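You operate a simulated robot arm through the tools that you are given. There is no shell and no other tool.

Carry out the task below with a simulated robot arm. There is one attempt and no reset: what you move stays moved.

JOB
Pour water into both red cups up to their lines and lay the purple toothbrush on the tray.
Fine: jug back where it stood; leave the other brush. Set down upright: water jug.
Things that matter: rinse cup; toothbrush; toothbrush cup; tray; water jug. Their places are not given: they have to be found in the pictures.

Only the result counts: the job must be done as asked and must still hold three seconds after the hand-in. Knocking over, shifting, dropping, spilling or breaking anything else fails it.

ROBOT AND FRAMES
A 6-joint arm with a two-finger gripper, fixed in place. Base frame: the origin is on the floor under the middle of its stand, x ahead of it, y to its left, z up; the work surface is at about z = 930. Readings come in mm, degrees, newtons and seconds.
With the tool pointing down near the work surface it reaches from about 380 to 860 mm from the base axis. Its first joint turns from -166.0 to 166.0 degrees. Payload 2.45 kg.
Tool frame: the origin (TCP) lies between the finger pads and is the grasp point; the fingertips stand 20 mm ahead of it; z points along the fingers, y is the line along which they close. The gripper opens to 140 mm; its body begins 168 mm behind the TCP.
Orientation is that of the tool frame in the base frame, as a unit quaternion [x, y, z, w]. With the fingers straight down and closing along the base's y, the tool's x points along the base's -x, its y along +y and its z along -z.

CONTROLS
- The arm moves only by the tool nudge_tool. Its argument "rows" is a list of rows, each a list of 6 numbers: the shift along the tool's x, y, z in units of 300 mm (1.0 is 300 mm), then the turn, a rotation vector about the tool's x, y, z in units of 45 degrees (1.0 is 45 degrees). In form: [[tx, ty, tz, rx, ry, rz], ...]. A call has 1 to 20 rows; each row is the pose to reach, as a shift and turn from the pose commanded when the call began, along the tool's axes at that moment. "fingers" is the opening, from 0 (shut) to 1 (fully open), set as the call begins (left out, the last holds). A call with a number of a shift or a turn outside -1 to 1 is refused whole. Each row takes 0.2 s and may step no farther than 50 mm and 8.6 degrees from the row before; otherwise, or with a gripper value out of range, the whole call is refused. A pose out of reach is approached as far as the arm can. The call stops where the force on the tool passes 40 N (or 10 N more than at its start, if that is more) or the arm is blocked; 0.2 s more then pass. The fingers move at their own pace (about 45 mm/s each) and stop on an object; they squeeze with about 33 N. The grip force told is the motor's: it shows also when the fingers shut on nothing. Time passes only in rows, and 0.2 s behind the last, so rows that repeat a pose let the fingers close. It gives the time, the measured TCP pose, the force on the tool (base axes), the opening and the grip force at its end, in the units of the frame above (readings bear some noise), with the torque about the TCP (base axes, N m) and any sound that the robot's microphone picked up.
- Cameras (640 x 400 px; columns grow to the right, rows downward): "scene" is fixed at [200.9, 643.6, 1678.2]; the picture's right is [-0.71, -0.70, 0.00], its down [-0.40, 0.41, -0.82] and it looks along [0.58, -0.59, -0.57] (base axes); focal length 354 px, centre (320, 200). "wrist" rides on the gripper at [78, 11, -209] in the tool frame; the picture's right is [-0.14, 0.99, 0.00], its down [-0.92, -0.13, -0.37] and it looks along [-0.37, -0.05, 0.93] (tool axes); focal length 280 px, centre (320, 200).
- snapshot(camera): a new picture of that camera. No time passes.
- lift_body(by): moves the trunk up (or, below 0, down) by that many mm; the arm rides with it, the base frame stays. It gives what a move gives, with no picture.
- probe_pixels(camera, pixels): for up to 12 pixels [column, row] of the newest picture of that camera ("zoom" is the newest enlarged one), the place [x, y, z] in the base frame of the surface seen there, good to about 2 mm, but the place of the scene camera against the robot may be out by one fixed shift of up to 25 mm in any direction. No time passes.
- zoom(camera, box): a new picture of the part [left, top, right, bottom] of that camera's present view, enlarged. No time passes.
- sign_off(): hands the job in; it is judged then, once.

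Leave the gripper open and the arm clear of the work at the hand-in unless told otherwise.

The tools are called after ">>>" as a command line: name --pt "numbers of a row" for each row, then --argument value for the rest, lists and objects as JSON in quotes. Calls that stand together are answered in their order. nudge_tool: Moves the arm, as the interface text tells. Its arguments: {"type":"object","properties":{"rows":{"type":"array","items":{"type":"array","items":{"type":"number"}}},"fingers":{"type":"number"}},"required":["rows"]} The other tools are called the same way: lift_body (by) moves the trunk up or down; snapshot (camera) takes a picture; probe_pixels (camera, pixels) gives the place of the surface under pixels of a picture; zoom (camera, box) takes an enlarged picture of a part of a camera's view; sign_off () hands the job in.

At the start:

```text
time_s: 0.0
eef_pos: [568.9, -125.9, 1394.3]
tcp_rot: [0.0, 1.0, 0.001, 0.0]
contact_force: [-1.0, -0.6, -0.5]
ft_torque: [-0.02, 0.03, 0.02]
opening: 140.0
grip_force: 0.2
trunk travel left (down, up): [-125.0, 105.0]
```

scene: 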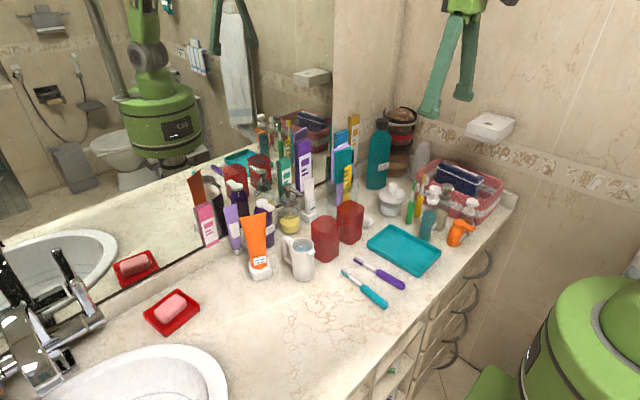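
wrist: 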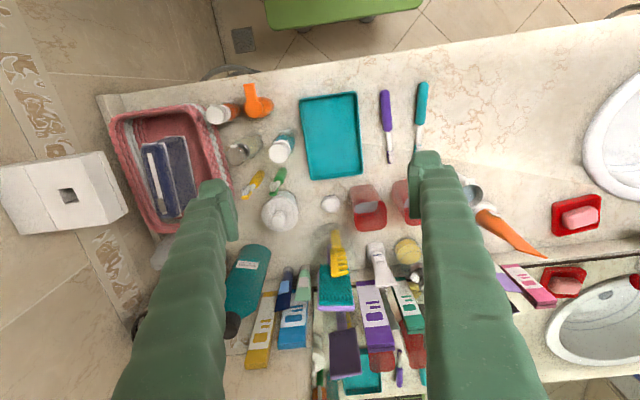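

I see two red cups near scene (325,240) and (350,222), a jug at (300,258), the teal tray at (404,250), and the purple brush at (380,273). I'll zoom in for detail.

>>> zoom --camera "scene" --box '[230, 180, 450, 320]'

>>> zoom --camera "wrist" --box '[290, 60, 530, 270]'

```text
2.86 times, centred on (340, 250) of scene
```

zoom: 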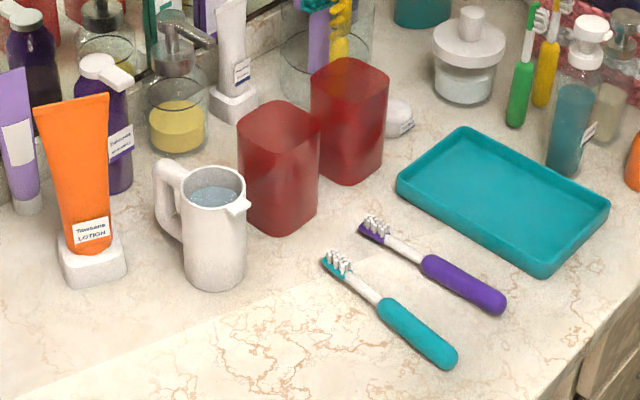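

```text
1.90 times, centred on (410, 165) of wrist
```

zoom: 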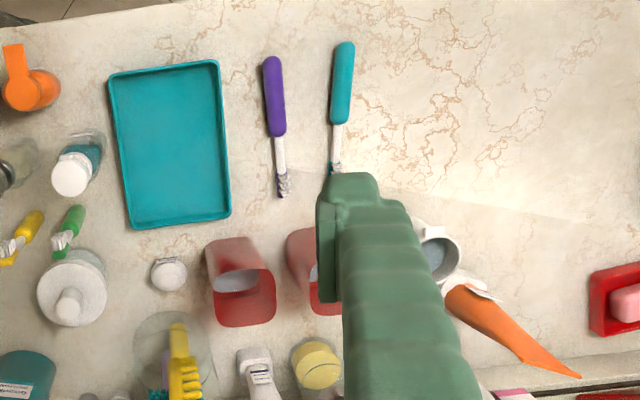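

The wrist view is the exact one, so I'll probe the key points there: tray corners, brush points, cups, and jug. I'll probe matching spots in the scene view to find its offset.

>>> probe_pixels --camera "zoom" --pixels '[[110, 72], [217, 62], [230, 213], [132, 228], [170, 145], [271, 62], [277, 130], [282, 190], [345, 48], [338, 120], [424, 262], [455, 240]]'

>>> probe_pixels --camera "zoom" --pixels '[[208, 245], [262, 240], [273, 322], [218, 322], [237, 280], [237, 310], [292, 238], [312, 312], [450, 283], [440, 255], [450, 120], [168, 275]]'

>>> probe_pixels --camera "scene" --pixels '[[404, 250], [368, 247], [388, 225], [440, 246], [419, 275], [401, 284], [382, 303], [325, 250], [350, 230], [302, 265], [330, 330], [304, 248]]'

```text
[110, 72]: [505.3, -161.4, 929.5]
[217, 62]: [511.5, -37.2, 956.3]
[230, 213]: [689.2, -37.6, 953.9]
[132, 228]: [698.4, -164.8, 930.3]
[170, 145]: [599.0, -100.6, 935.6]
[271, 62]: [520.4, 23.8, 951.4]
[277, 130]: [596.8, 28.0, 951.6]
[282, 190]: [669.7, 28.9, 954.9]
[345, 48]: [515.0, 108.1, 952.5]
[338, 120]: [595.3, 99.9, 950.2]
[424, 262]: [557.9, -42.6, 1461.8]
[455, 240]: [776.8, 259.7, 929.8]
```

```text
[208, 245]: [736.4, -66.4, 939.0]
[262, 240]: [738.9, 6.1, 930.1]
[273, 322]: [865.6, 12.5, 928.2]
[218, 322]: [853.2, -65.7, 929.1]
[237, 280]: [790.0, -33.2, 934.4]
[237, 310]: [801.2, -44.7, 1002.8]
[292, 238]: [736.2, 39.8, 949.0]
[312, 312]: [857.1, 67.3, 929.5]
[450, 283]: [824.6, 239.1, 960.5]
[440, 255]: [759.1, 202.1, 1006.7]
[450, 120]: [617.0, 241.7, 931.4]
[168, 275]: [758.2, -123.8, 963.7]
```

```text
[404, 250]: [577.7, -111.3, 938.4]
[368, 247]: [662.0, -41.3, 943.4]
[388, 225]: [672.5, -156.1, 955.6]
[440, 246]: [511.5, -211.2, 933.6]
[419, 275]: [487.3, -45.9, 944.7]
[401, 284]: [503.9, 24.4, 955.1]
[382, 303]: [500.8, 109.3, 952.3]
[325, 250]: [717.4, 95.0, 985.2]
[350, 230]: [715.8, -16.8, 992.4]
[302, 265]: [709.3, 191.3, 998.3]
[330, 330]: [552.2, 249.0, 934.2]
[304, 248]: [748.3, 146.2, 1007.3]
```

The surface is at z≈930. The tray spans about x 505–698, y −165 to −37. The purple brush lies along x at y≈27, the cups are around (780, −30) and (780, 60), and the jug is around (760, 200). The left finger blocks the jug, so I'll shift 300 mm along +y, staying high, to look at it.

>>> nudge_tool --pt "0 0.16 0 0 0 0" --pt "0 0.32 0 0 0 0" --pt "0 0.48 0 0 0 0" --pt "0 0.64 0 0 0 0" --pt "0 0.8 0 0 0 0" --pt "0 0.96 0 0 0 0" --pt "0 1.0 0 0 0 0" --fingers 1

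>>> snapshot --camera "wrist"

```text
time_s: 1.6
eef_pos: [567.3, 174.4, 1395.0]
tcp_rot: [0.0, 1.0, 0.001, 0.0]
contact_force: [0.1, -0.5, -0.8]
ft_torque: [-0.02, 0.0, 0.0]
opening: 140.0
grip_force: 0.0
trunk travel left (down, up): [-125.0, 105.0]
```

```text
taken
```

wrist: 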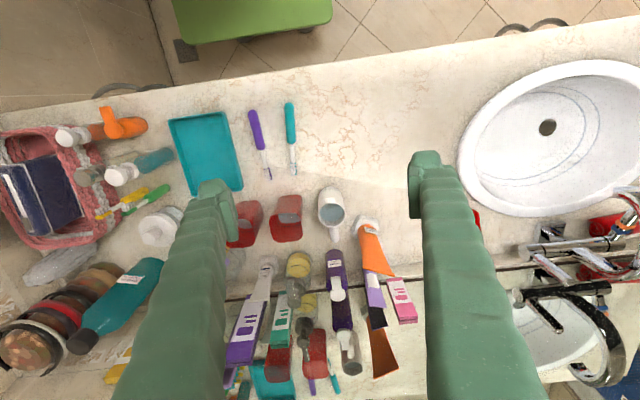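

The jug is clear at wrist (331,208), with its handle pointing down-picture (+x). I'll enlarge that area.

>>> zoom --camera "wrist" --box '[225, 170, 415, 290]'

>>> zoom --camera "scene" --box '[250, 190, 380, 290]'

```text
3.33 times, centred on (320, 230) of wrist
```

zoom: 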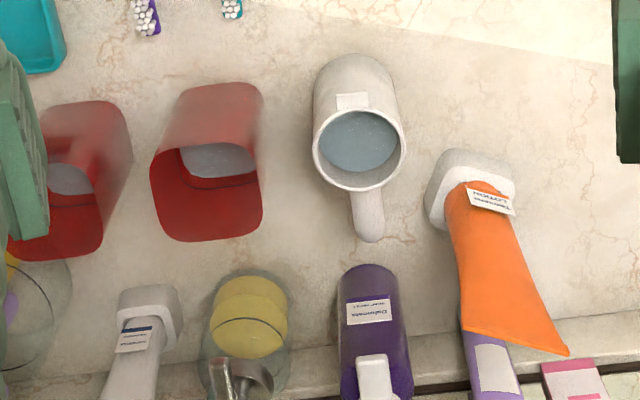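

```text
4.00 times, centred on (315, 240) of scene
```

zoom: 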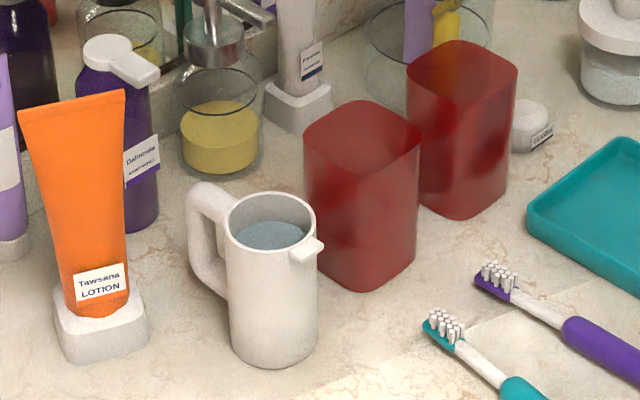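

The jug's spout points at −x (toward the robot) and its handle at +x. I'll take measurements here: jug rim, cup rims and inner line, and the neighbours' heights.

>>> zoom --camera "wrist" --box '[265, 170, 385, 250]'

```text
5.00 times, centred on (325, 210) of wrist
```

zoom: 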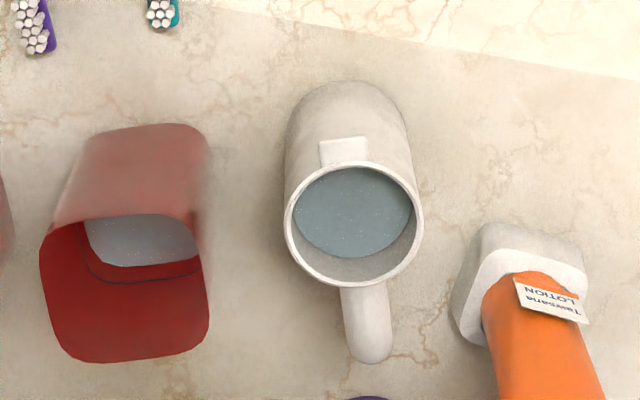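

Close view: there is a dark line low inside the cup near (140,280). The jug rim is centred on (353,225) and the spout is at (343,150). I'll probe these.

>>> probe_pixels --camera "zoom" --pixels '[[287, 220], [421, 220], [352, 284], [343, 152], [322, 155], [367, 148], [350, 215], [370, 330], [372, 355], [350, 100], [140, 240], [150, 280]]'

>>> probe_pixels --camera "zoom" --pixels '[[43, 260], [206, 300], [85, 358], [180, 355], [60, 228], [185, 218], [120, 320], [120, 265], [95, 262], [560, 245], [470, 300], [540, 300]]'

```text
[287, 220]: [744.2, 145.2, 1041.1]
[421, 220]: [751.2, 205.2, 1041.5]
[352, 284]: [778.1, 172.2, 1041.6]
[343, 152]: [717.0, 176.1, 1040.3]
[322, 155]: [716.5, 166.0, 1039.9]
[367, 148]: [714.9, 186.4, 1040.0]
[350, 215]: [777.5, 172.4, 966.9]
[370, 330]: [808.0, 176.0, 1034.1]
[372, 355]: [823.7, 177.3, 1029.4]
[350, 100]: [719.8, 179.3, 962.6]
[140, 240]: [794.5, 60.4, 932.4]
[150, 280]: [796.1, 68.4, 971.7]
```

```text
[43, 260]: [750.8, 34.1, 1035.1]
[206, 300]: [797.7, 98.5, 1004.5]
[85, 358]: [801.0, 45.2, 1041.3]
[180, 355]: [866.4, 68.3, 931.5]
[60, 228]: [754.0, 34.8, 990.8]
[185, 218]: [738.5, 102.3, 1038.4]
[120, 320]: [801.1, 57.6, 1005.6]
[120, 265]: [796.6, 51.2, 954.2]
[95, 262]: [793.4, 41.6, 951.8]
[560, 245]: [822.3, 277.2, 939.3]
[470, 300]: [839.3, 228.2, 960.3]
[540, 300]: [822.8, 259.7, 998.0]
```

Jug: rim z≈1041, centre ≈(748,175), about 64 mm across, with the spout at x≈716 and the handle to x≈824. Cup rims are also near 1041. I want a closer look into the cups, so I'll move the tool to about (700, 20, 1180), still above everything.

>>> nudge_tool --pt "-0.063 -0.073 0.102 0 0 0" --pt "-0.127 -0.147 0.205 0 0 0" --pt "-0.19 -0.22 0.307 0 0 0" --pt "-0.253 -0.293 0.41 0 0 0" --pt "-0.317 -0.366 0.512 0 0 0" --pt "-0.38 -0.44 0.615 0 0 0" --pt "-0.443 -0.513 0.717 0 0 0"

>>> snapshot --camera "wrist"

>>> snapshot --camera "scene"

```text
time_s: 3.2
eef_pos: [701.8, 19.6, 1180.3]
tcp_rot: [0.0, 1.0, 0.0, 0.0]
contact_force: [-0.1, -0.8, 0.0]
ft_torque: [0.04, 0.06, 0.01]
opening: 140.2
grip_force: 0.2
trunk travel left (down, up): [-125.0, 105.0]
```

```text
taken
```

wrist: 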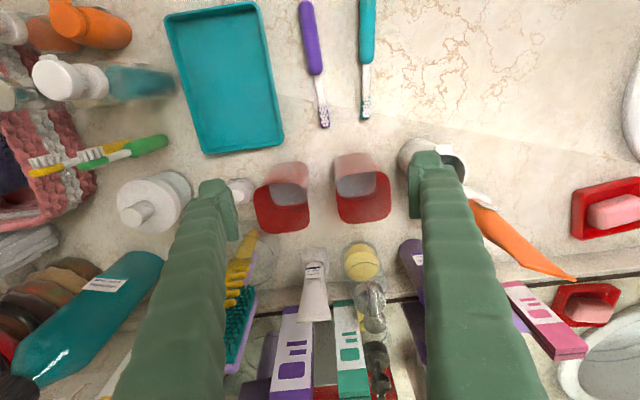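

```text
taken
```

scene: 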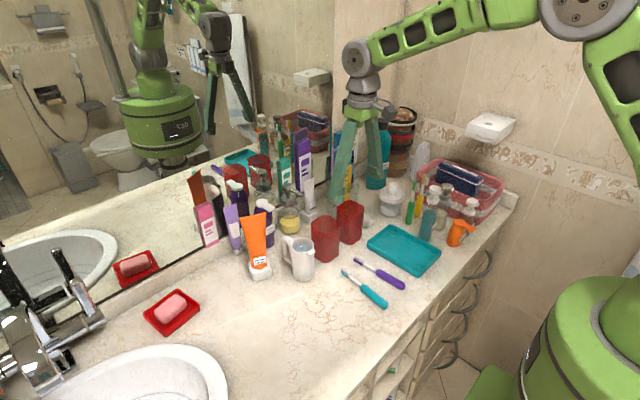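

Both cups are now clear at wrist (285,197) and (362,187). I'll enlarge them.

>>> zoom --camera "wrist" --box '[240, 140, 400, 240]'

>>> zoom --camera "scene" --box '[300, 60, 420, 260]'

>>> zoom --camera "wrist" --box '[330, 145, 400, 230]'

```text
4.00 times, centred on (320, 190) of wrist
```

zoom: 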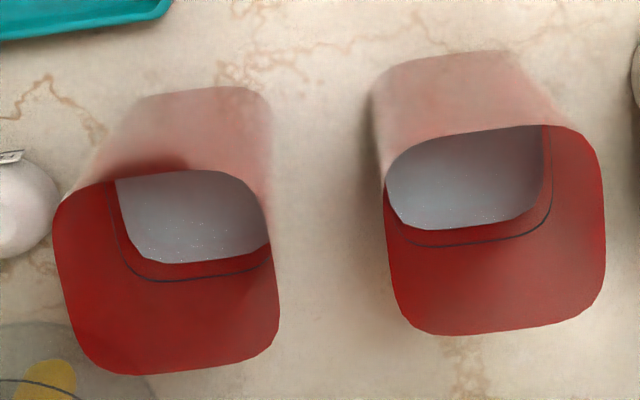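

```text
2.00 times, centred on (360, 160) of scene
```

zoom: 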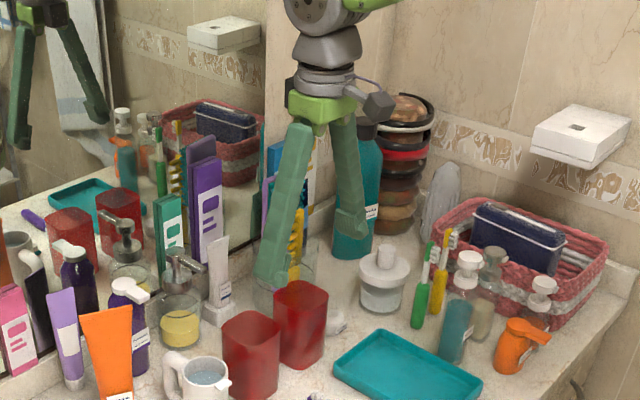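

```text
4.71 times, centred on (365, 188) of wrist
```

zoom: 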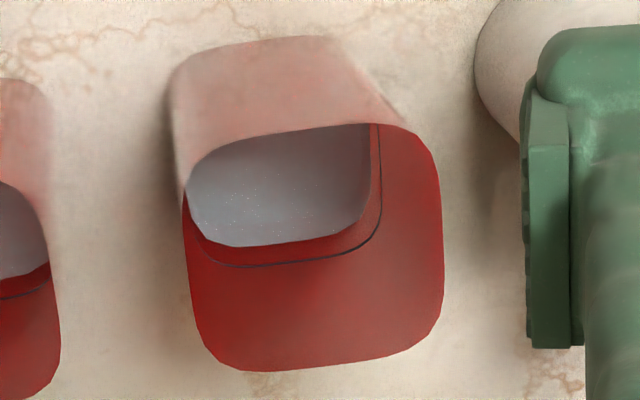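

Both cups hold some greyish water already, with a thin dark line a little above it. I'll probe the line, the water edge and the rim to get heights.

>>> probe_pixels --camera "zoom" --pixels '[[270, 264], [270, 244], [270, 230], [280, 200], [270, 300], [260, 366], [400, 360], [440, 200], [190, 290], [350, 255], [280, 150], [210, 140]]'

>>> probe_pixels --camera "wrist" --pixels '[[281, 210], [281, 207], [281, 195], [257, 205], [275, 231], [309, 215], [414, 170], [447, 240], [363, 265], [313, 275], [350, 330], [290, 350]]'

```text
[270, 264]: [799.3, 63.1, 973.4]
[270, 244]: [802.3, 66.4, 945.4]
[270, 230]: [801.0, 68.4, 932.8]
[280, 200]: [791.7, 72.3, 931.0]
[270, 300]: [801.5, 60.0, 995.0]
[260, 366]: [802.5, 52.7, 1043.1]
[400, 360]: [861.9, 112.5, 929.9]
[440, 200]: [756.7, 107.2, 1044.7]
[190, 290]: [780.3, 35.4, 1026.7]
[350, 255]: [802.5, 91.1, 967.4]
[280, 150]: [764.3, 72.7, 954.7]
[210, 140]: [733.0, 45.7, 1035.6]
```

```text
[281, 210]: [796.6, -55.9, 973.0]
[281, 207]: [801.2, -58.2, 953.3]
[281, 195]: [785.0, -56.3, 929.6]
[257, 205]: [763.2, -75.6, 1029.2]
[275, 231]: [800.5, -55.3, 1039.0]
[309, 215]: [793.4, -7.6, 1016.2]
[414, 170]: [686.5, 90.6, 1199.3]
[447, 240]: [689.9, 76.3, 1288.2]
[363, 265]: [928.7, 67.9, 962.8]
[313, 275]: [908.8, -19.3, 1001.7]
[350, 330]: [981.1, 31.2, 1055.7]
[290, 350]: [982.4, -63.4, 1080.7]
```

The cup lines read z≈970 and the present water z≈953, so each cup needs about 15 mm more. I'll lay the toothbrush first, since the tool is already oriented for it. I'm moving back to about (555, −30, 1180) for an exact look at brush and tray.

>>> nudge_tool --pt "0.16 -0.05 0 0 0 0" --pt "0.32 -0.11 0 0 0 0" --pt "0.49 -0.165 0 0 0 0"

>>> snapshot --camera "wrist"

```text
refused: row 1 steps farther than a row can; nothing moved
```

```text
taken
```

wrist: 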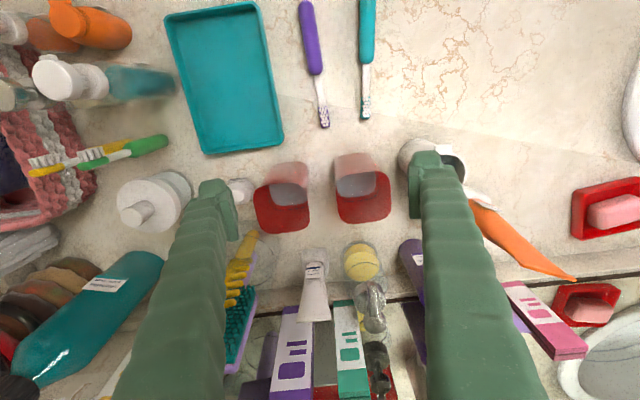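

That step was slightly too long (over 50 mm). I'll resend it with four smaller rows.

>>> nudge_tool --pt "0.122 -0.041 0 0 0 0" --pt "0.245 -0.082 0 0 0 0" --pt "0.367 -0.124 0 0 0 0" --pt "0.49 -0.165 0 0 0 0"

>>> snapshot --camera "wrist"

```text
time_s: 4.2
eef_pos: [554.7, -27.6, 1180.8]
tcp_rot: [0.001, 1.0, -0.001, 0.001]
contact_force: [0.1, -0.8, 0.8]
ft_torque: [0.04, -0.03, 0.04]
opening: 139.9
grip_force: 0.0
trunk travel left (down, up): [-125.0, 105.0]
```

```text
taken
```

wrist: 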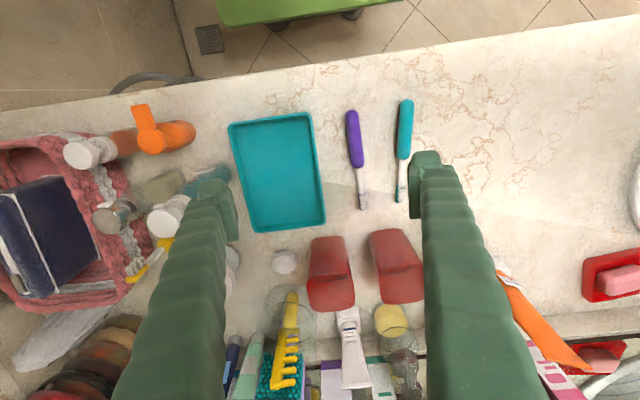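

Tray and purple brush are both clear now. I'll enlarge the area and measure the brush ends and tray corners.

>>> zoom --camera "wrist" --box '[220, 90, 420, 240]'

```text
2.67 times, centred on (320, 165) of wrist
```

zoom: 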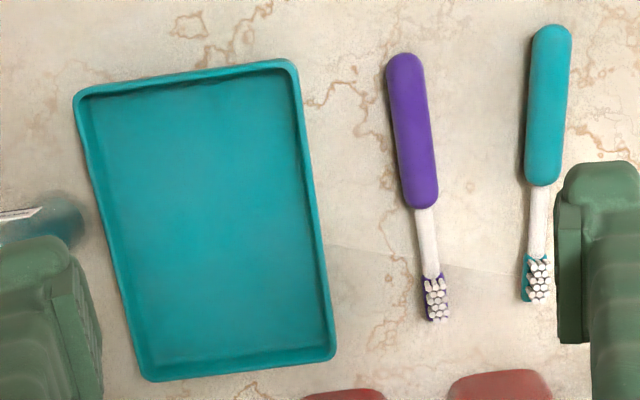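

>>> probe_pixels --camera "zoom" --pixels '[[79, 95], [292, 65], [332, 353], [147, 374], [88, 105], [288, 78], [322, 345], [150, 362], [404, 60], [413, 130], [422, 200], [437, 310]]'

>>> probe_pixels --camera "zoom" --pixels '[[190, 220], [389, 75], [422, 75], [396, 150], [431, 150], [426, 240], [411, 225], [434, 280], [550, 40], [545, 170], [540, 290], [460, 150]]'

```text
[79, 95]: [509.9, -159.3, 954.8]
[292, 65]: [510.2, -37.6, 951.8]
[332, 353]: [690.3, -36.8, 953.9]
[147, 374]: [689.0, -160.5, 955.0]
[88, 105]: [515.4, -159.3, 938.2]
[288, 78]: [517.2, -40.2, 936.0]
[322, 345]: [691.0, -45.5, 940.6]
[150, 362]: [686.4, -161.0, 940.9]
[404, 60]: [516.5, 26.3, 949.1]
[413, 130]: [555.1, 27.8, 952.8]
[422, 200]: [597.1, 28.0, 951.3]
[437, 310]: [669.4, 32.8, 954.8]
```

```text
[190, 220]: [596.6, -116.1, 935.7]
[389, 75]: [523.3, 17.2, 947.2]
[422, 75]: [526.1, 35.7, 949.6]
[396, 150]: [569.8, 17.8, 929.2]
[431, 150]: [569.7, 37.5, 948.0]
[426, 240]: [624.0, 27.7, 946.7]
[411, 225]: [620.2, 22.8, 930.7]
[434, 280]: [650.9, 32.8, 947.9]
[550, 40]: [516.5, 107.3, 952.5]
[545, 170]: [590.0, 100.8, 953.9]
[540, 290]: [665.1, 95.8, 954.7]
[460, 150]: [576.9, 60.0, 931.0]
```

The purple brush runs x≈513–678 along y≈28, with a handle about 20 mm thick (top z 952). The tray inside is about x 515–687, y −157 to −42, with its floor at 936. I'll narrow the gripper to ~46 mm so it misses the teal brush, and move to about (583, 28, 1000).

>>> nudge_tool --pt "-0.019 0.037 0.12 0 0 0" --pt "-0.038 0.074 0.24 0 0 0" --pt "-0.057 0.112 0.36 0 0 0" --pt "-0.075 0.149 0.48 0 0 0" --pt "-0.094 0.186 0.6 0 0 0" --pt "-0.094 0.186 0.6 0 0 0" --fingers 0.33

>>> snapshot --camera "wrist"

```text
time_s: 5.6
eef_pos: [584.3, 27.7, 998.9]
tcp_rot: [0.0, 1.0, 0.0, 0.0]
contact_force: [0.1, -0.4, 0.2]
ft_torque: [-0.01, -0.05, -0.03]
opening: 46.0
grip_force: 0.1
trunk travel left (down, up): [-125.0, 105.0]
```

```text
taken
```

wrist: 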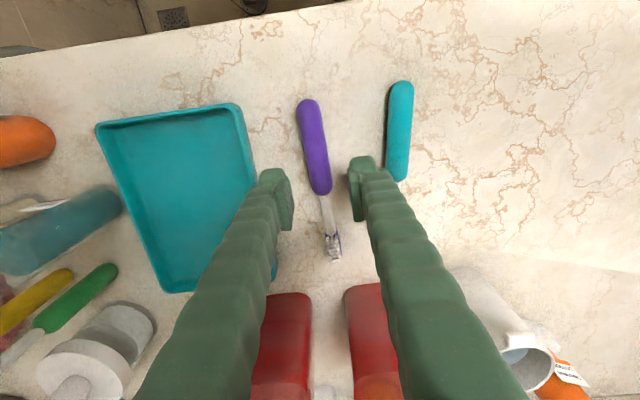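

The brush handle is centred between the fingers and the teal brush is clear. I'll lower 45 mm to z≈954.

>>> nudge_tool --pt "0 0.001 0.075 0 0 0" --pt "0 0.001 0.15 0 0 0"

>>> snapshot --camera "wrist"

```text
time_s: 6.2
eef_pos: [583.1, 26.3, 954.8]
tcp_rot: [0.0, 1.0, 0.0, 0.0]
contact_force: [0.7, 0.7, -0.1]
ft_torque: [-0.02, 0.0, -0.02]
opening: 46.3
grip_force: 0.2
trunk travel left (down, up): [-125.0, 105.0]
```

```text
taken
```

wrist: 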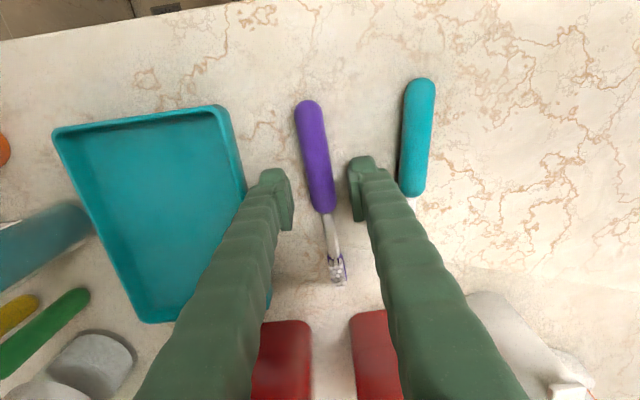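

The handle lies between the pads. I'll close the fingers and wait for the grip.

>>> nudge_tool --pt "0 0 0 0 0 0" --pt "0 0 0 0 0 0" --pt "0 0 0 0 0 0" --pt "0 0 0 0 0 0" --pt "0 0 0 0 0 0" --fingers 0

```text
time_s: 7.4
eef_pos: [583.0, 25.9, 954.4]
tcp_rot: [0.0, 1.0, 0.001, 0.001]
contact_force: [-0.9, 0.2, 0.3]
ft_torque: [0.03, -0.03, 0.04]
opening: 18.6
grip_force: 32.6
trunk travel left (down, up): [-125.0, 105.0]
```

It is gripped at 18.6 mm opening with 33 N. I'll lift 66 mm and check that the brush comes up level.

>>> nudge_tool --pt "0 0 -0.11 0 0 0" --pt "0 0 -0.22 0 0 0"

>>> snapshot --camera "wrist"

>>> zoom --camera "scene" --box '[310, 180, 450, 310]'

```text
time_s: 8.0
eef_pos: [581.3, 27.3, 1020.0]
tcp_rot: [0.0, 1.0, 0.0, 0.0]
contact_force: [0.2, -0.2, -0.7]
ft_torque: [0.0, -0.02, 0.04]
opening: 18.1
grip_force: 33.3
trunk travel left (down, up): [-125.0, 105.0]
```

```text
taken
```

wrist: 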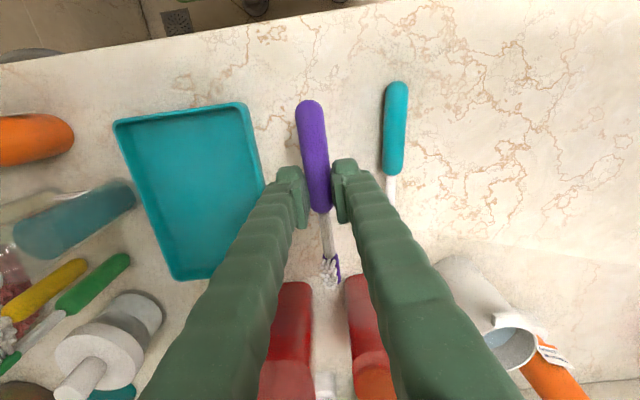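

```text
3.08 times, centred on (380, 245) of scene
```

zoom: 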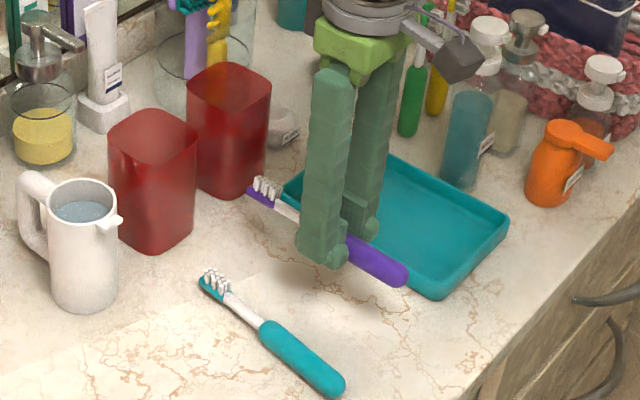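

The brush came up level and is held firmly. I'll carry it over the tray to about (589, −96), turning it 25° so it fits diagonally with margin.

>>> nudge_tool --pt "-0.006 -0.137 0 0 0 0.185" --pt "-0.013 -0.273 0 0 0 0.37" --pt "-0.02 -0.41 0 0 0 0.556" --pt "-0.02 -0.41 0 0 0 0.556"

>>> snapshot --camera "wrist"

>>> zoom --camera "scene" --box '[340, 180, 480, 300]'

```text
time_s: 9.0
eef_pos: [589.1, -97.8, 1022.0]
tcp_rot: [0.217, 0.976, 0.0, 0.0]
contact_force: [0.0, -0.3, 0.0]
ft_torque: [0.02, -0.01, -0.03]
opening: 18.1
grip_force: 32.9
trunk travel left (down, up): [-125.0, 105.0]
```

```text
taken
```

wrist: 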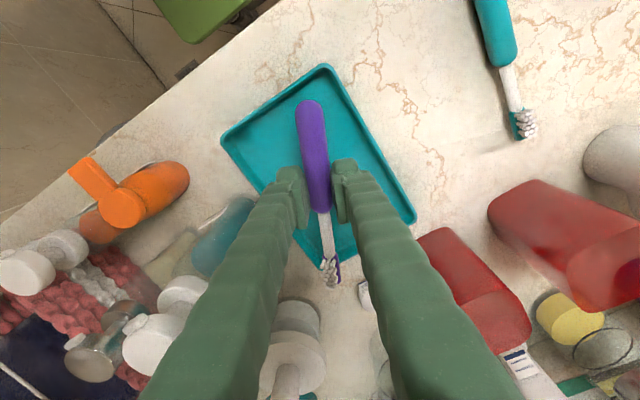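

```text
3.33 times, centred on (410, 240) of scene
```

zoom: 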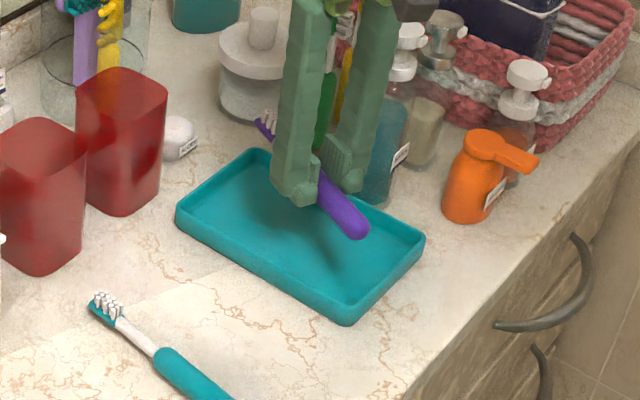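

I'll probe the brush ends against the tray corners to confirm it fits before lowering.

>>> probe_pixels --camera "wrist" --pixels '[[311, 104], [318, 200], [331, 275], [340, 275], [325, 68], [224, 139], [411, 219], [327, 240]]'

```text
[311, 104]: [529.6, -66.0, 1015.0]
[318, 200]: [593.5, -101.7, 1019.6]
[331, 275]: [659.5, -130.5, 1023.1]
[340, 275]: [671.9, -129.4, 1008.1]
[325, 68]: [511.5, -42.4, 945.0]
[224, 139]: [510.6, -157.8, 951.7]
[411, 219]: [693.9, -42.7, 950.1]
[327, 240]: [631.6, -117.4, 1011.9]
```

The brush spans (527,−65) to (673,−133), well inside the tray. I'll lower it 59 mm to the floor of the tray.

>>> nudge_tool --pt "0 0 0.08 0 0 0" --pt "0 0 0.15 0 0 0" --pt "0 0 0.18 0 0 0" --pt "0 0 0.196 0 0 0" --pt "0 0 0.196 0 0 0"

>>> zoom --camera "scene" --box '[340, 180, 480, 300]'

```text
time_s: 10.2
eef_pos: [589.9, -96.8, 961.1]
tcp_rot: [0.216, 0.976, 0.0, 0.0]
contact_force: [0.5, 0.0, -0.7]
ft_torque: [-0.01, 0.0, 0.03]
opening: 18.0
grip_force: 33.1
trunk travel left (down, up): [-125.0, 105.0]
```

```text
3.33 times, centred on (410, 240) of scene
```

zoom: 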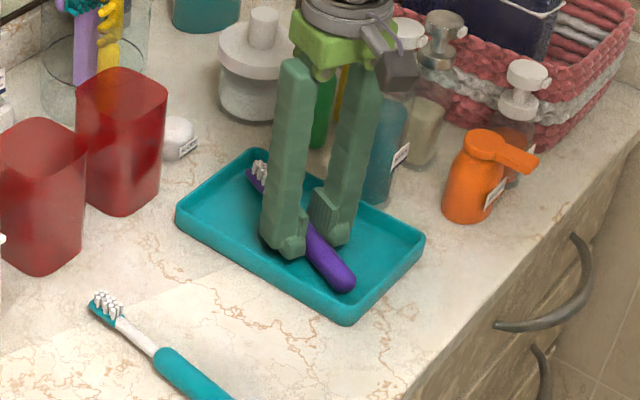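

There is no contact force yet, so the brush is within a couple of mm of the tray floor. I'll ease down 2 mm more, then in a second call open gently to ~36 mm.

>>> nudge_tool --pt "0 0 0.004 0 0 0" --pt "0 0 0.007 0 0 0"

>>> nudge_tool --pt "0 0 0 0 0 0" --pt "0 0 0 0 0 0" --pt "0 0 0 0 0 0" --fingers 0.26

>>> snapshot --camera "wrist"

```text
time_s: 10.8
eef_pos: [588.8, -95.1, 960.2]
tcp_rot: [0.216, 0.976, 0.0, 0.001]
contact_force: [-1.0, -1.5, 12.3]
ft_torque: [0.15, 0.39, 0.02]
opening: 18.2
grip_force: 32.6
trunk travel left (down, up): [-125.0, 105.0]
```

```text
time_s: 11.6
eef_pos: [588.5, -95.4, 959.7]
tcp_rot: [0.216, 0.976, 0.0, 0.0]
contact_force: [-0.1, -0.7, 0.1]
ft_torque: [0.01, -0.02, 0.01]
opening: 36.4
grip_force: 0.1
trunk travel left (down, up): [-125.0, 105.0]
```

```text
taken
```

wrist: 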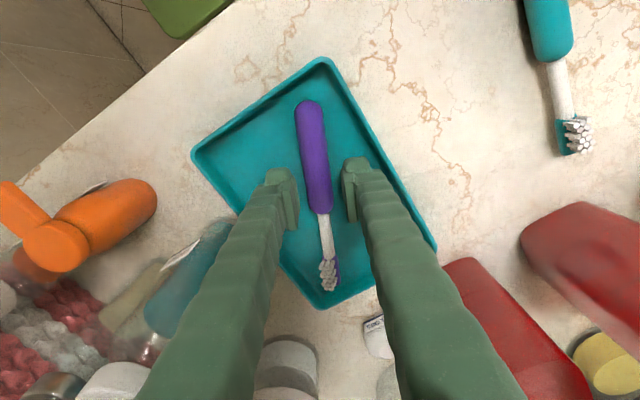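

The brush lies freely in the tray. I'll raise straight up about 290 mm.

>>> nudge_tool --pt "0 0 -0.1 0 0 0" --pt "0 0 -0.25 0 0 0" --pt "0 0 -0.4 0 0 0" --pt "0 0 -0.55 0 0 0" --pt "0 0 -0.7 0 0 0" --pt "0 0 -0.85 0 0 0" --pt "0 0 -0.97 0 0 0"

>>> snapshot --camera "wrist"

>>> snapshot --camera "scene"

```text
time_s: 13.2
eef_pos: [591.4, -94.6, 1251.7]
tcp_rot: [0.216, 0.976, 0.001, 0.0]
contact_force: [-0.5, 0.3, -0.7]
ft_torque: [-0.03, -0.04, 0.06]
opening: 36.6
grip_force: 0.1
trunk travel left (down, up): [-125.0, 105.0]
```

```text
taken
```

wrist: 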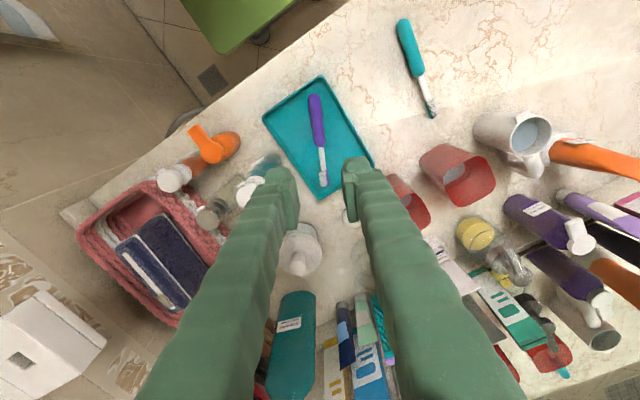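

```text
taken
```

scene: 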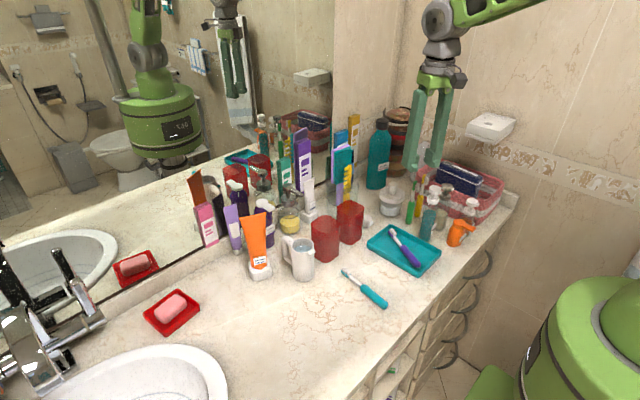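

The brush is on the tray. Next is the jug. I need heights of its neighbours, so I'll zoom the scene view around them.

>>> zoom --camera "scene" --box '[180, 160, 380, 290]'

```text
3.08 times, centred on (280, 225) of scene
```

zoom: 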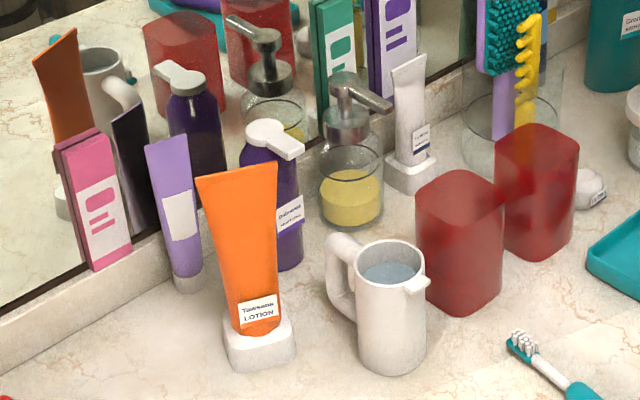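

>>> probe_pixels --camera "zoom" --pixels '[[202, 182], [272, 170], [240, 260], [258, 350], [230, 340], [265, 130], [265, 190], [345, 90], [375, 98], [350, 195], [405, 65], [408, 170]]'

>>> probe_pixels --camera "zoom" --pixels '[[410, 250], [375, 246], [342, 240], [355, 275], [425, 288], [452, 180], [540, 130], [530, 30], [500, 40], [392, 350], [460, 220], [540, 180]]'

```text
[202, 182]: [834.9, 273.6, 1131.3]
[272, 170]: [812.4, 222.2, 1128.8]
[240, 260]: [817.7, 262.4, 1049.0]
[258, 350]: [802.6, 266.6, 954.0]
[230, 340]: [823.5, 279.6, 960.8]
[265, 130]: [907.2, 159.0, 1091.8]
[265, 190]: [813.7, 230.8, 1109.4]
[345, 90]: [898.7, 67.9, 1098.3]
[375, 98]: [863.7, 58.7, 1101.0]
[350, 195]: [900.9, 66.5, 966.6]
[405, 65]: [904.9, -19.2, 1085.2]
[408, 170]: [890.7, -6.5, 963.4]
```

```text
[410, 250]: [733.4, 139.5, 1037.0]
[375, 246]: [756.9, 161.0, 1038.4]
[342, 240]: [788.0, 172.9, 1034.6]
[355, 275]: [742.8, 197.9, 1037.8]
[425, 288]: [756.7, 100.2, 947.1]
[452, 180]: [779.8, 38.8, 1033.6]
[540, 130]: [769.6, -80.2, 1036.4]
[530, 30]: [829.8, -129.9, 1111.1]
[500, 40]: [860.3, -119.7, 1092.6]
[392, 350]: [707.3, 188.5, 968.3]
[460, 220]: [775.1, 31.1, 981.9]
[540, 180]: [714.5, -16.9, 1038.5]
```

Comparing the jug rim in both cameras, the scene readings are off by about (+19, +5, +3) mm. Corrected, the lotion tube is tall (top z≈1135 at x 831–854, y 227–279) and the soap pump reaches about 1104 at x≈883.

Plan for the jug:
- Grip it from above, with the fingers closing across a line 55° from the spout, clear of spout, handle, cup and lotion.
- Put the camera on the handle side so that, when tilted, it looks down into the cup.

First I'll move high toward the jug while starting to turn the tool.

>>> nudge_tool --pt "-0.0126 0.14 0 0 0 -0.143" --pt "-0.025 0.28 0 0 0 -0.286" --pt "-0.038 0.42 0 0 0 -0.429" --pt "-0.05 0.56 0 0 0 -0.571" --pt "-0.063 0.7 0 0 0 -0.714" --pt "-0.075 0.84 0 0 0 -0.857" --pt "-0.088 0.98 0 0 0 -1.0" --fingers 0.7

```text
time_s: 14.8
eef_pos: [738.4, 160.3, 1252.1]
tcp_rot: [-0.175, 0.985, 0.001, 0.0]
contact_force: [0.8, 0.1, -0.4]
ft_torque: [-0.02, -0.01, 0.0]
opening: 98.0
grip_force: 0.1
trunk travel left (down, up): [-125.0, 105.0]
```

The tool is now at (738,160,1252) with yaw +20° from the start. I'll keep turning in place: 125° more, in three calls.

>>> nudge_tool --pt "0 0 0 0 0 -0.167" --pt "0 0 0 0 0 -0.333" --pt "0 0 0 0 0 -0.5" --pt "0 0 0 0 0 -0.667" --pt "0 0 0 0 0 -0.833" --pt "0 0 0 0 0 -1.0"

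>>> nudge_tool --pt "0 0 0 0 0 -0.167" --pt "0 0 0 0 0 -0.333" --pt "0 0 0 0 0 -0.5" --pt "0 0 0 0 0 -0.667" --pt "0 0 0 0 0 -0.833" --pt "0 0 0 0 0 -1.0"

>>> nudge_tool --pt "0 0 0 0 0 -0.156" --pt "0 0 0 0 0 -0.312" --pt "0 0 0 0 0 -0.468" --pt "0 0 0 0 0 -0.624" --pt "0 0 0 0 0 -0.778"

>>> snapshot --camera "wrist"

```text
time_s: 16.2
eef_pos: [738.6, 159.2, 1249.4]
tcp_rot: [-0.538, 0.843, -0.001, 0.0]
contact_force: [0.2, 0.5, 0.0]
ft_torque: [0.01, 0.0, 0.02]
opening: 97.9
grip_force: 0.0
trunk travel left (down, up): [-125.0, 105.0]
```

```text
time_s: 17.6
eef_pos: [737.7, 159.5, 1250.5]
tcp_rot: [0.82, -0.572, -0.001, 0.0]
contact_force: [-0.3, -0.5, -0.2]
ft_torque: [0.0, -0.04, -0.02]
opening: 98.0
grip_force: 0.0
trunk travel left (down, up): [-125.0, 105.0]
```

```text
time_s: 18.8
eef_pos: [737.4, 159.0, 1250.1]
tcp_rot: [0.954, -0.3, 0.0, 0.0]
contact_force: [0.2, -0.2, -0.1]
ft_torque: [-0.01, -0.01, 0.0]
opening: 97.8
grip_force: 0.0
trunk travel left (down, up): [-125.0, 105.0]
```

```text
taken
```

wrist: 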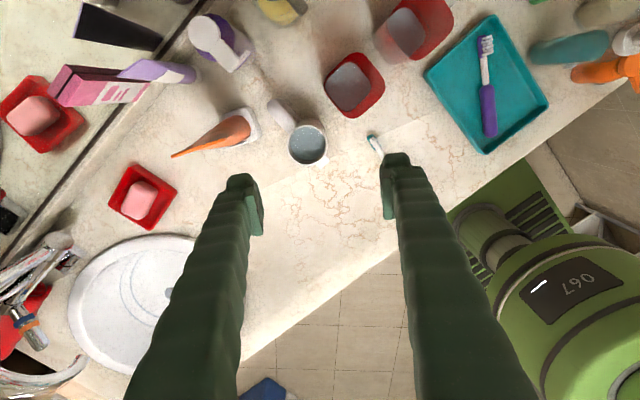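

The turn succeeded. The jug is in view at (308,145) with its handle up-left, so I'll zoom for a precise centre.

>>> zoom --camera "wrist" --box '[250, 90, 370, 190]'

```text
4.00 times, centred on (310, 140) of wrist
```

zoom: 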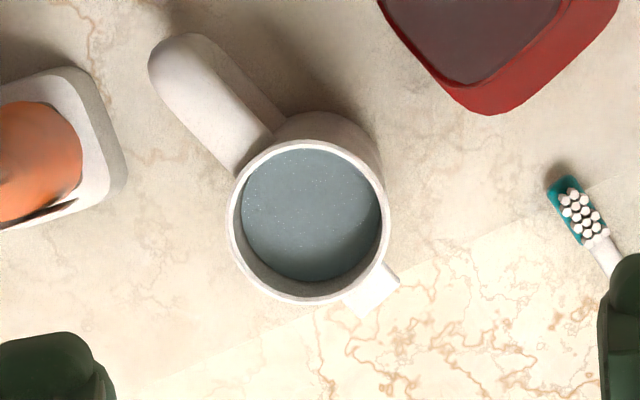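

>>> probe_pixels --camera "zoom" --pixels '[[233, 225], [386, 210], [310, 144], [322, 299], [247, 270], [265, 160], [383, 281], [360, 300], [180, 60], [230, 150], [310, 220], [75, 75]]'

>>> probe_pixels --camera "zoom" --pixels '[[370, 165], [365, 280], [395, 285], [365, 315], [105, 160], [100, 100], [490, 108], [560, 80], [600, 40], [450, 90], [470, 60], [340, 130]]'

```text
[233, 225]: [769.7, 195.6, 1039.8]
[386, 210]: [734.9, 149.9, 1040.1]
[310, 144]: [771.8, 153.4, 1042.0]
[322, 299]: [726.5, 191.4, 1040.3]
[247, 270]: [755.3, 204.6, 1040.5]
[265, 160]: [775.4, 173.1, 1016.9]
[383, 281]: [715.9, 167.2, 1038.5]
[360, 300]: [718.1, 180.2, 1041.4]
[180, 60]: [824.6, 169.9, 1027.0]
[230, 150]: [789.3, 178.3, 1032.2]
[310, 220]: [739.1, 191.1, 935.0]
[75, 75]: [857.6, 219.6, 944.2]
```

```text
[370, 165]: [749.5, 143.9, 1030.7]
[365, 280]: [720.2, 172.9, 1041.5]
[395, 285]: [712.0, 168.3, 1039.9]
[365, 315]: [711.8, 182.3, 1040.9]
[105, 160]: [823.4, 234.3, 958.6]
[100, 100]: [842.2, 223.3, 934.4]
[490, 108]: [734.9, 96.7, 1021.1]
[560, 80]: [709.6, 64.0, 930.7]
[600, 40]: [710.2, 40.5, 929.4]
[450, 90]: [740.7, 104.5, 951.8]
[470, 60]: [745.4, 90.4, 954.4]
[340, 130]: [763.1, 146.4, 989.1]
```

Jug centre ≈(750,174.5), about 62 mm across, with the spout tip at (712,175,1040) pointing straight −x. I'll centre over it and lower to z≈1080 (tips still above the rim) with the fingers at 84 mm.

>>> nudge_tool --pt "0.004 -0.064 0 0 0 0" --pt "0.004 -0.064 0.15 0 0 0" --pt "0.004 -0.064 0.3 0 0 0" --pt "0.004 -0.064 0.44 0 0 0" --pt "0.004 -0.064 0.567 0 0 0" --fingers 0.6

>>> snapshot --camera "wrist"

>>> zoom --camera "scene" --box '[220, 160, 380, 290]'

```text
time_s: 20.0
eef_pos: [751.5, 175.2, 1079.1]
tcp_rot: [0.954, -0.3, 0.0, 0.0]
contact_force: [0.1, 0.8, 0.3]
ft_torque: [0.01, 0.05, 0.02]
opening: 83.9
grip_force: 0.0
trunk travel left (down, up): [-125.0, 105.0]
```

```text
taken
```

wrist: 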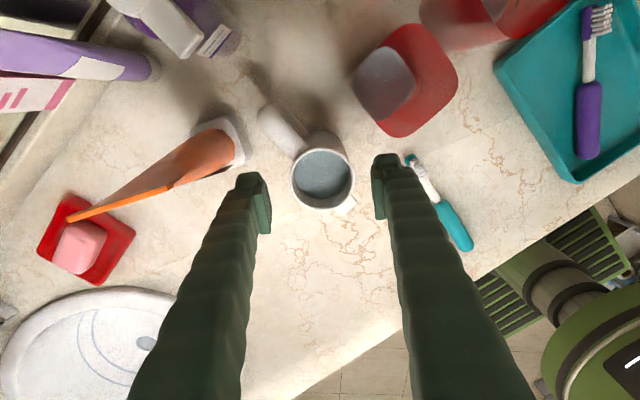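

```text
3.08 times, centred on (300, 225) of scene
```

zoom: 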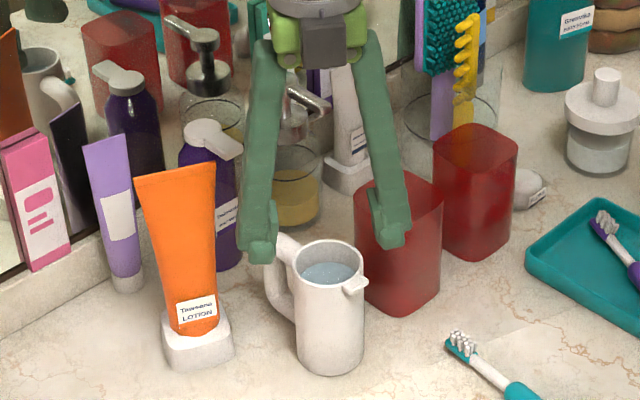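

The jug is centred between the pads (fingers at columns 270 and 373, jug at 322). I'll lower 94 mm to z≈985.

>>> nudge_tool --pt "0 0 0.08 0 0 0" --pt "0 0 0.16 0 0 0" --pt "0 0 0.24 0 0 0" --pt "0 0 0.313 0 0 0"

>>> snapshot --camera "wrist"

>>> zoom --camera "scene" --box '[220, 160, 380, 290]'

```text
time_s: 21.0
eef_pos: [749.5, 176.3, 985.9]
tcp_rot: [0.954, -0.3, 0.001, 0.0]
contact_force: [-0.1, 0.0, 0.3]
ft_torque: [-0.02, 0.0, -0.03]
opening: 84.0
grip_force: 0.1
trunk travel left (down, up): [-125.0, 105.0]
```

```text
taken
```

wrist: 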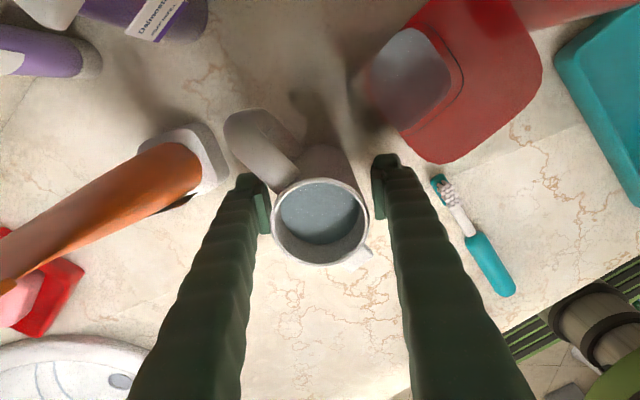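

```text
3.08 times, centred on (300, 225) of scene
```

zoom: 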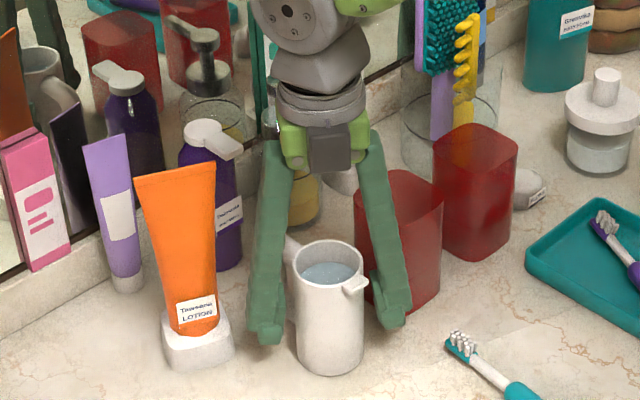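

Fingers straddle the jug with no contact. I'll close to grip it.

>>> nudge_tool --pt "0 0 0 0 0 0" --pt "0 0 0 0 0 0" --pt "0 0 0 0 0 0" --pt "0 0 0 0 0 0" --pt "0 0 0 0 0 0" --fingers 0

>>> snapshot --camera "wrist"

```text
time_s: 22.2
eef_pos: [749.0, 175.5, 986.0]
tcp_rot: [0.954, -0.301, 0.0, 0.0]
contact_force: [-0.2, -0.1, -0.4]
ft_torque: [0.02, -0.04, 0.06]
opening: 63.6
grip_force: 33.0
trunk travel left (down, up): [-125.0, 105.0]
```

```text
taken
```

wrist: 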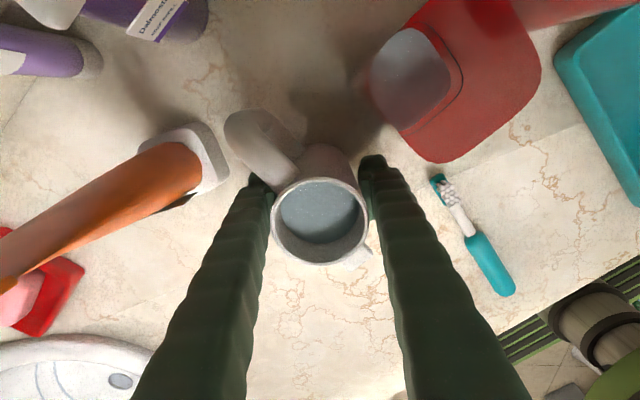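

Firm grip at 63.6 mm, 33 N. I'll lift smoothly by 30 mm first and read the load.

>>> nudge_tool --pt "0 0 -0.02 0 0 0" --pt "0 0 -0.05 0 0 0" --pt "0 0 -0.08 0 0 0" --pt "0 0 -0.1 0 0 0" --pt "0 0 -0.1 0 0 0"

>>> zoom --camera "scene" --box '[220, 160, 380, 290]'

```text
time_s: 23.4
eef_pos: [750.2, 175.3, 1017.4]
tcp_rot: [0.954, -0.301, 0.0, 0.0]
contact_force: [0.4, -0.3, -2.7]
ft_torque: [0.01, 0.05, 0.01]
opening: 63.3
grip_force: 33.0
trunk travel left (down, up): [-125.0, 105.0]
```

```text
3.08 times, centred on (300, 225) of scene
```

zoom: 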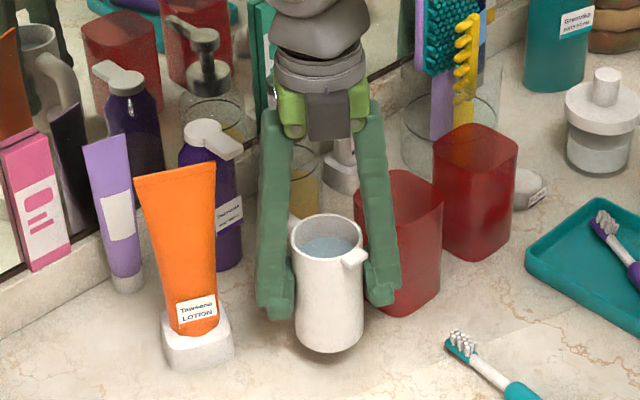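

The jug is up, level, with a 2.7 N load. I'll lift another 135 mm so it clears the cups.

>>> nudge_tool --pt "0 0 -0.05 0 0 0" --pt "0 0 -0.13 0 0 0" --pt "0 0 -0.22 0 0 0" --pt "0 0 -0.31 0 0 0" --pt "0 0 -0.4 0 0 0" --pt "0 0 -0.45 0 0 0" --pt "0 0 -0.45 0 0 0"

>>> snapshot --camera "wrist"

```text
time_s: 25.0
eef_pos: [749.1, 174.4, 1151.3]
tcp_rot: [0.954, -0.301, 0.0, 0.0]
contact_force: [0.4, 0.8, -3.5]
ft_torque: [0.0, 0.01, 0.0]
opening: 63.6
grip_force: 33.1
trunk travel left (down, up): [-125.0, 105.0]
```

```text
taken
```

wrist: 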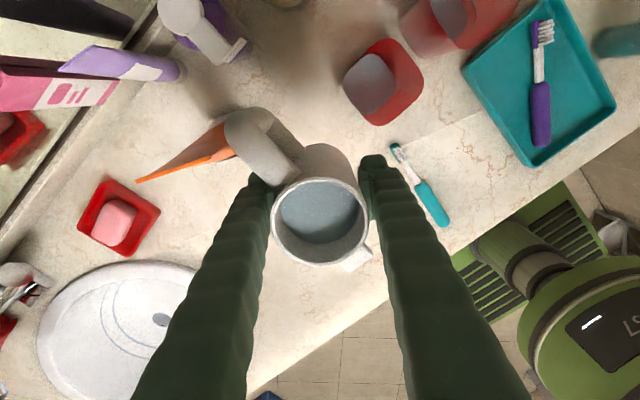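

The jug is held at z≈1151. Before moving over the far cup I'll check the heights of the objects beyond it (jar, comb, bottles) with the scene camera.

>>> zoom --camera "scene" --box '[320, 110, 480, 250]'

```text
2.86 times, centred on (400, 180) of scene
```

zoom: 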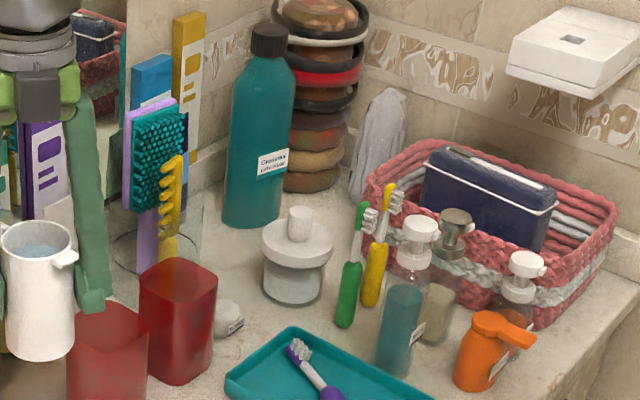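

>>> probe_pixels --camera "zoom" --pixels '[[300, 212], [325, 235], [270, 245], [222, 315], [175, 165], [178, 205], [140, 195], [160, 110], [360, 205], [388, 188], [272, 30], [180, 265]]'

```text
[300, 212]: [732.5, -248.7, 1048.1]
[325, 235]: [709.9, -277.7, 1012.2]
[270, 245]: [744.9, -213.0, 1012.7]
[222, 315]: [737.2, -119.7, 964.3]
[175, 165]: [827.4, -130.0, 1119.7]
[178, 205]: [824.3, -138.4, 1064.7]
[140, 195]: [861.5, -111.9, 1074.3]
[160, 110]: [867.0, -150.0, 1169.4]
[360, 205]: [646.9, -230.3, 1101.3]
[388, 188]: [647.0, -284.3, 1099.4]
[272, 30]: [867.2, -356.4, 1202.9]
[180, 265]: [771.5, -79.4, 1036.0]
```

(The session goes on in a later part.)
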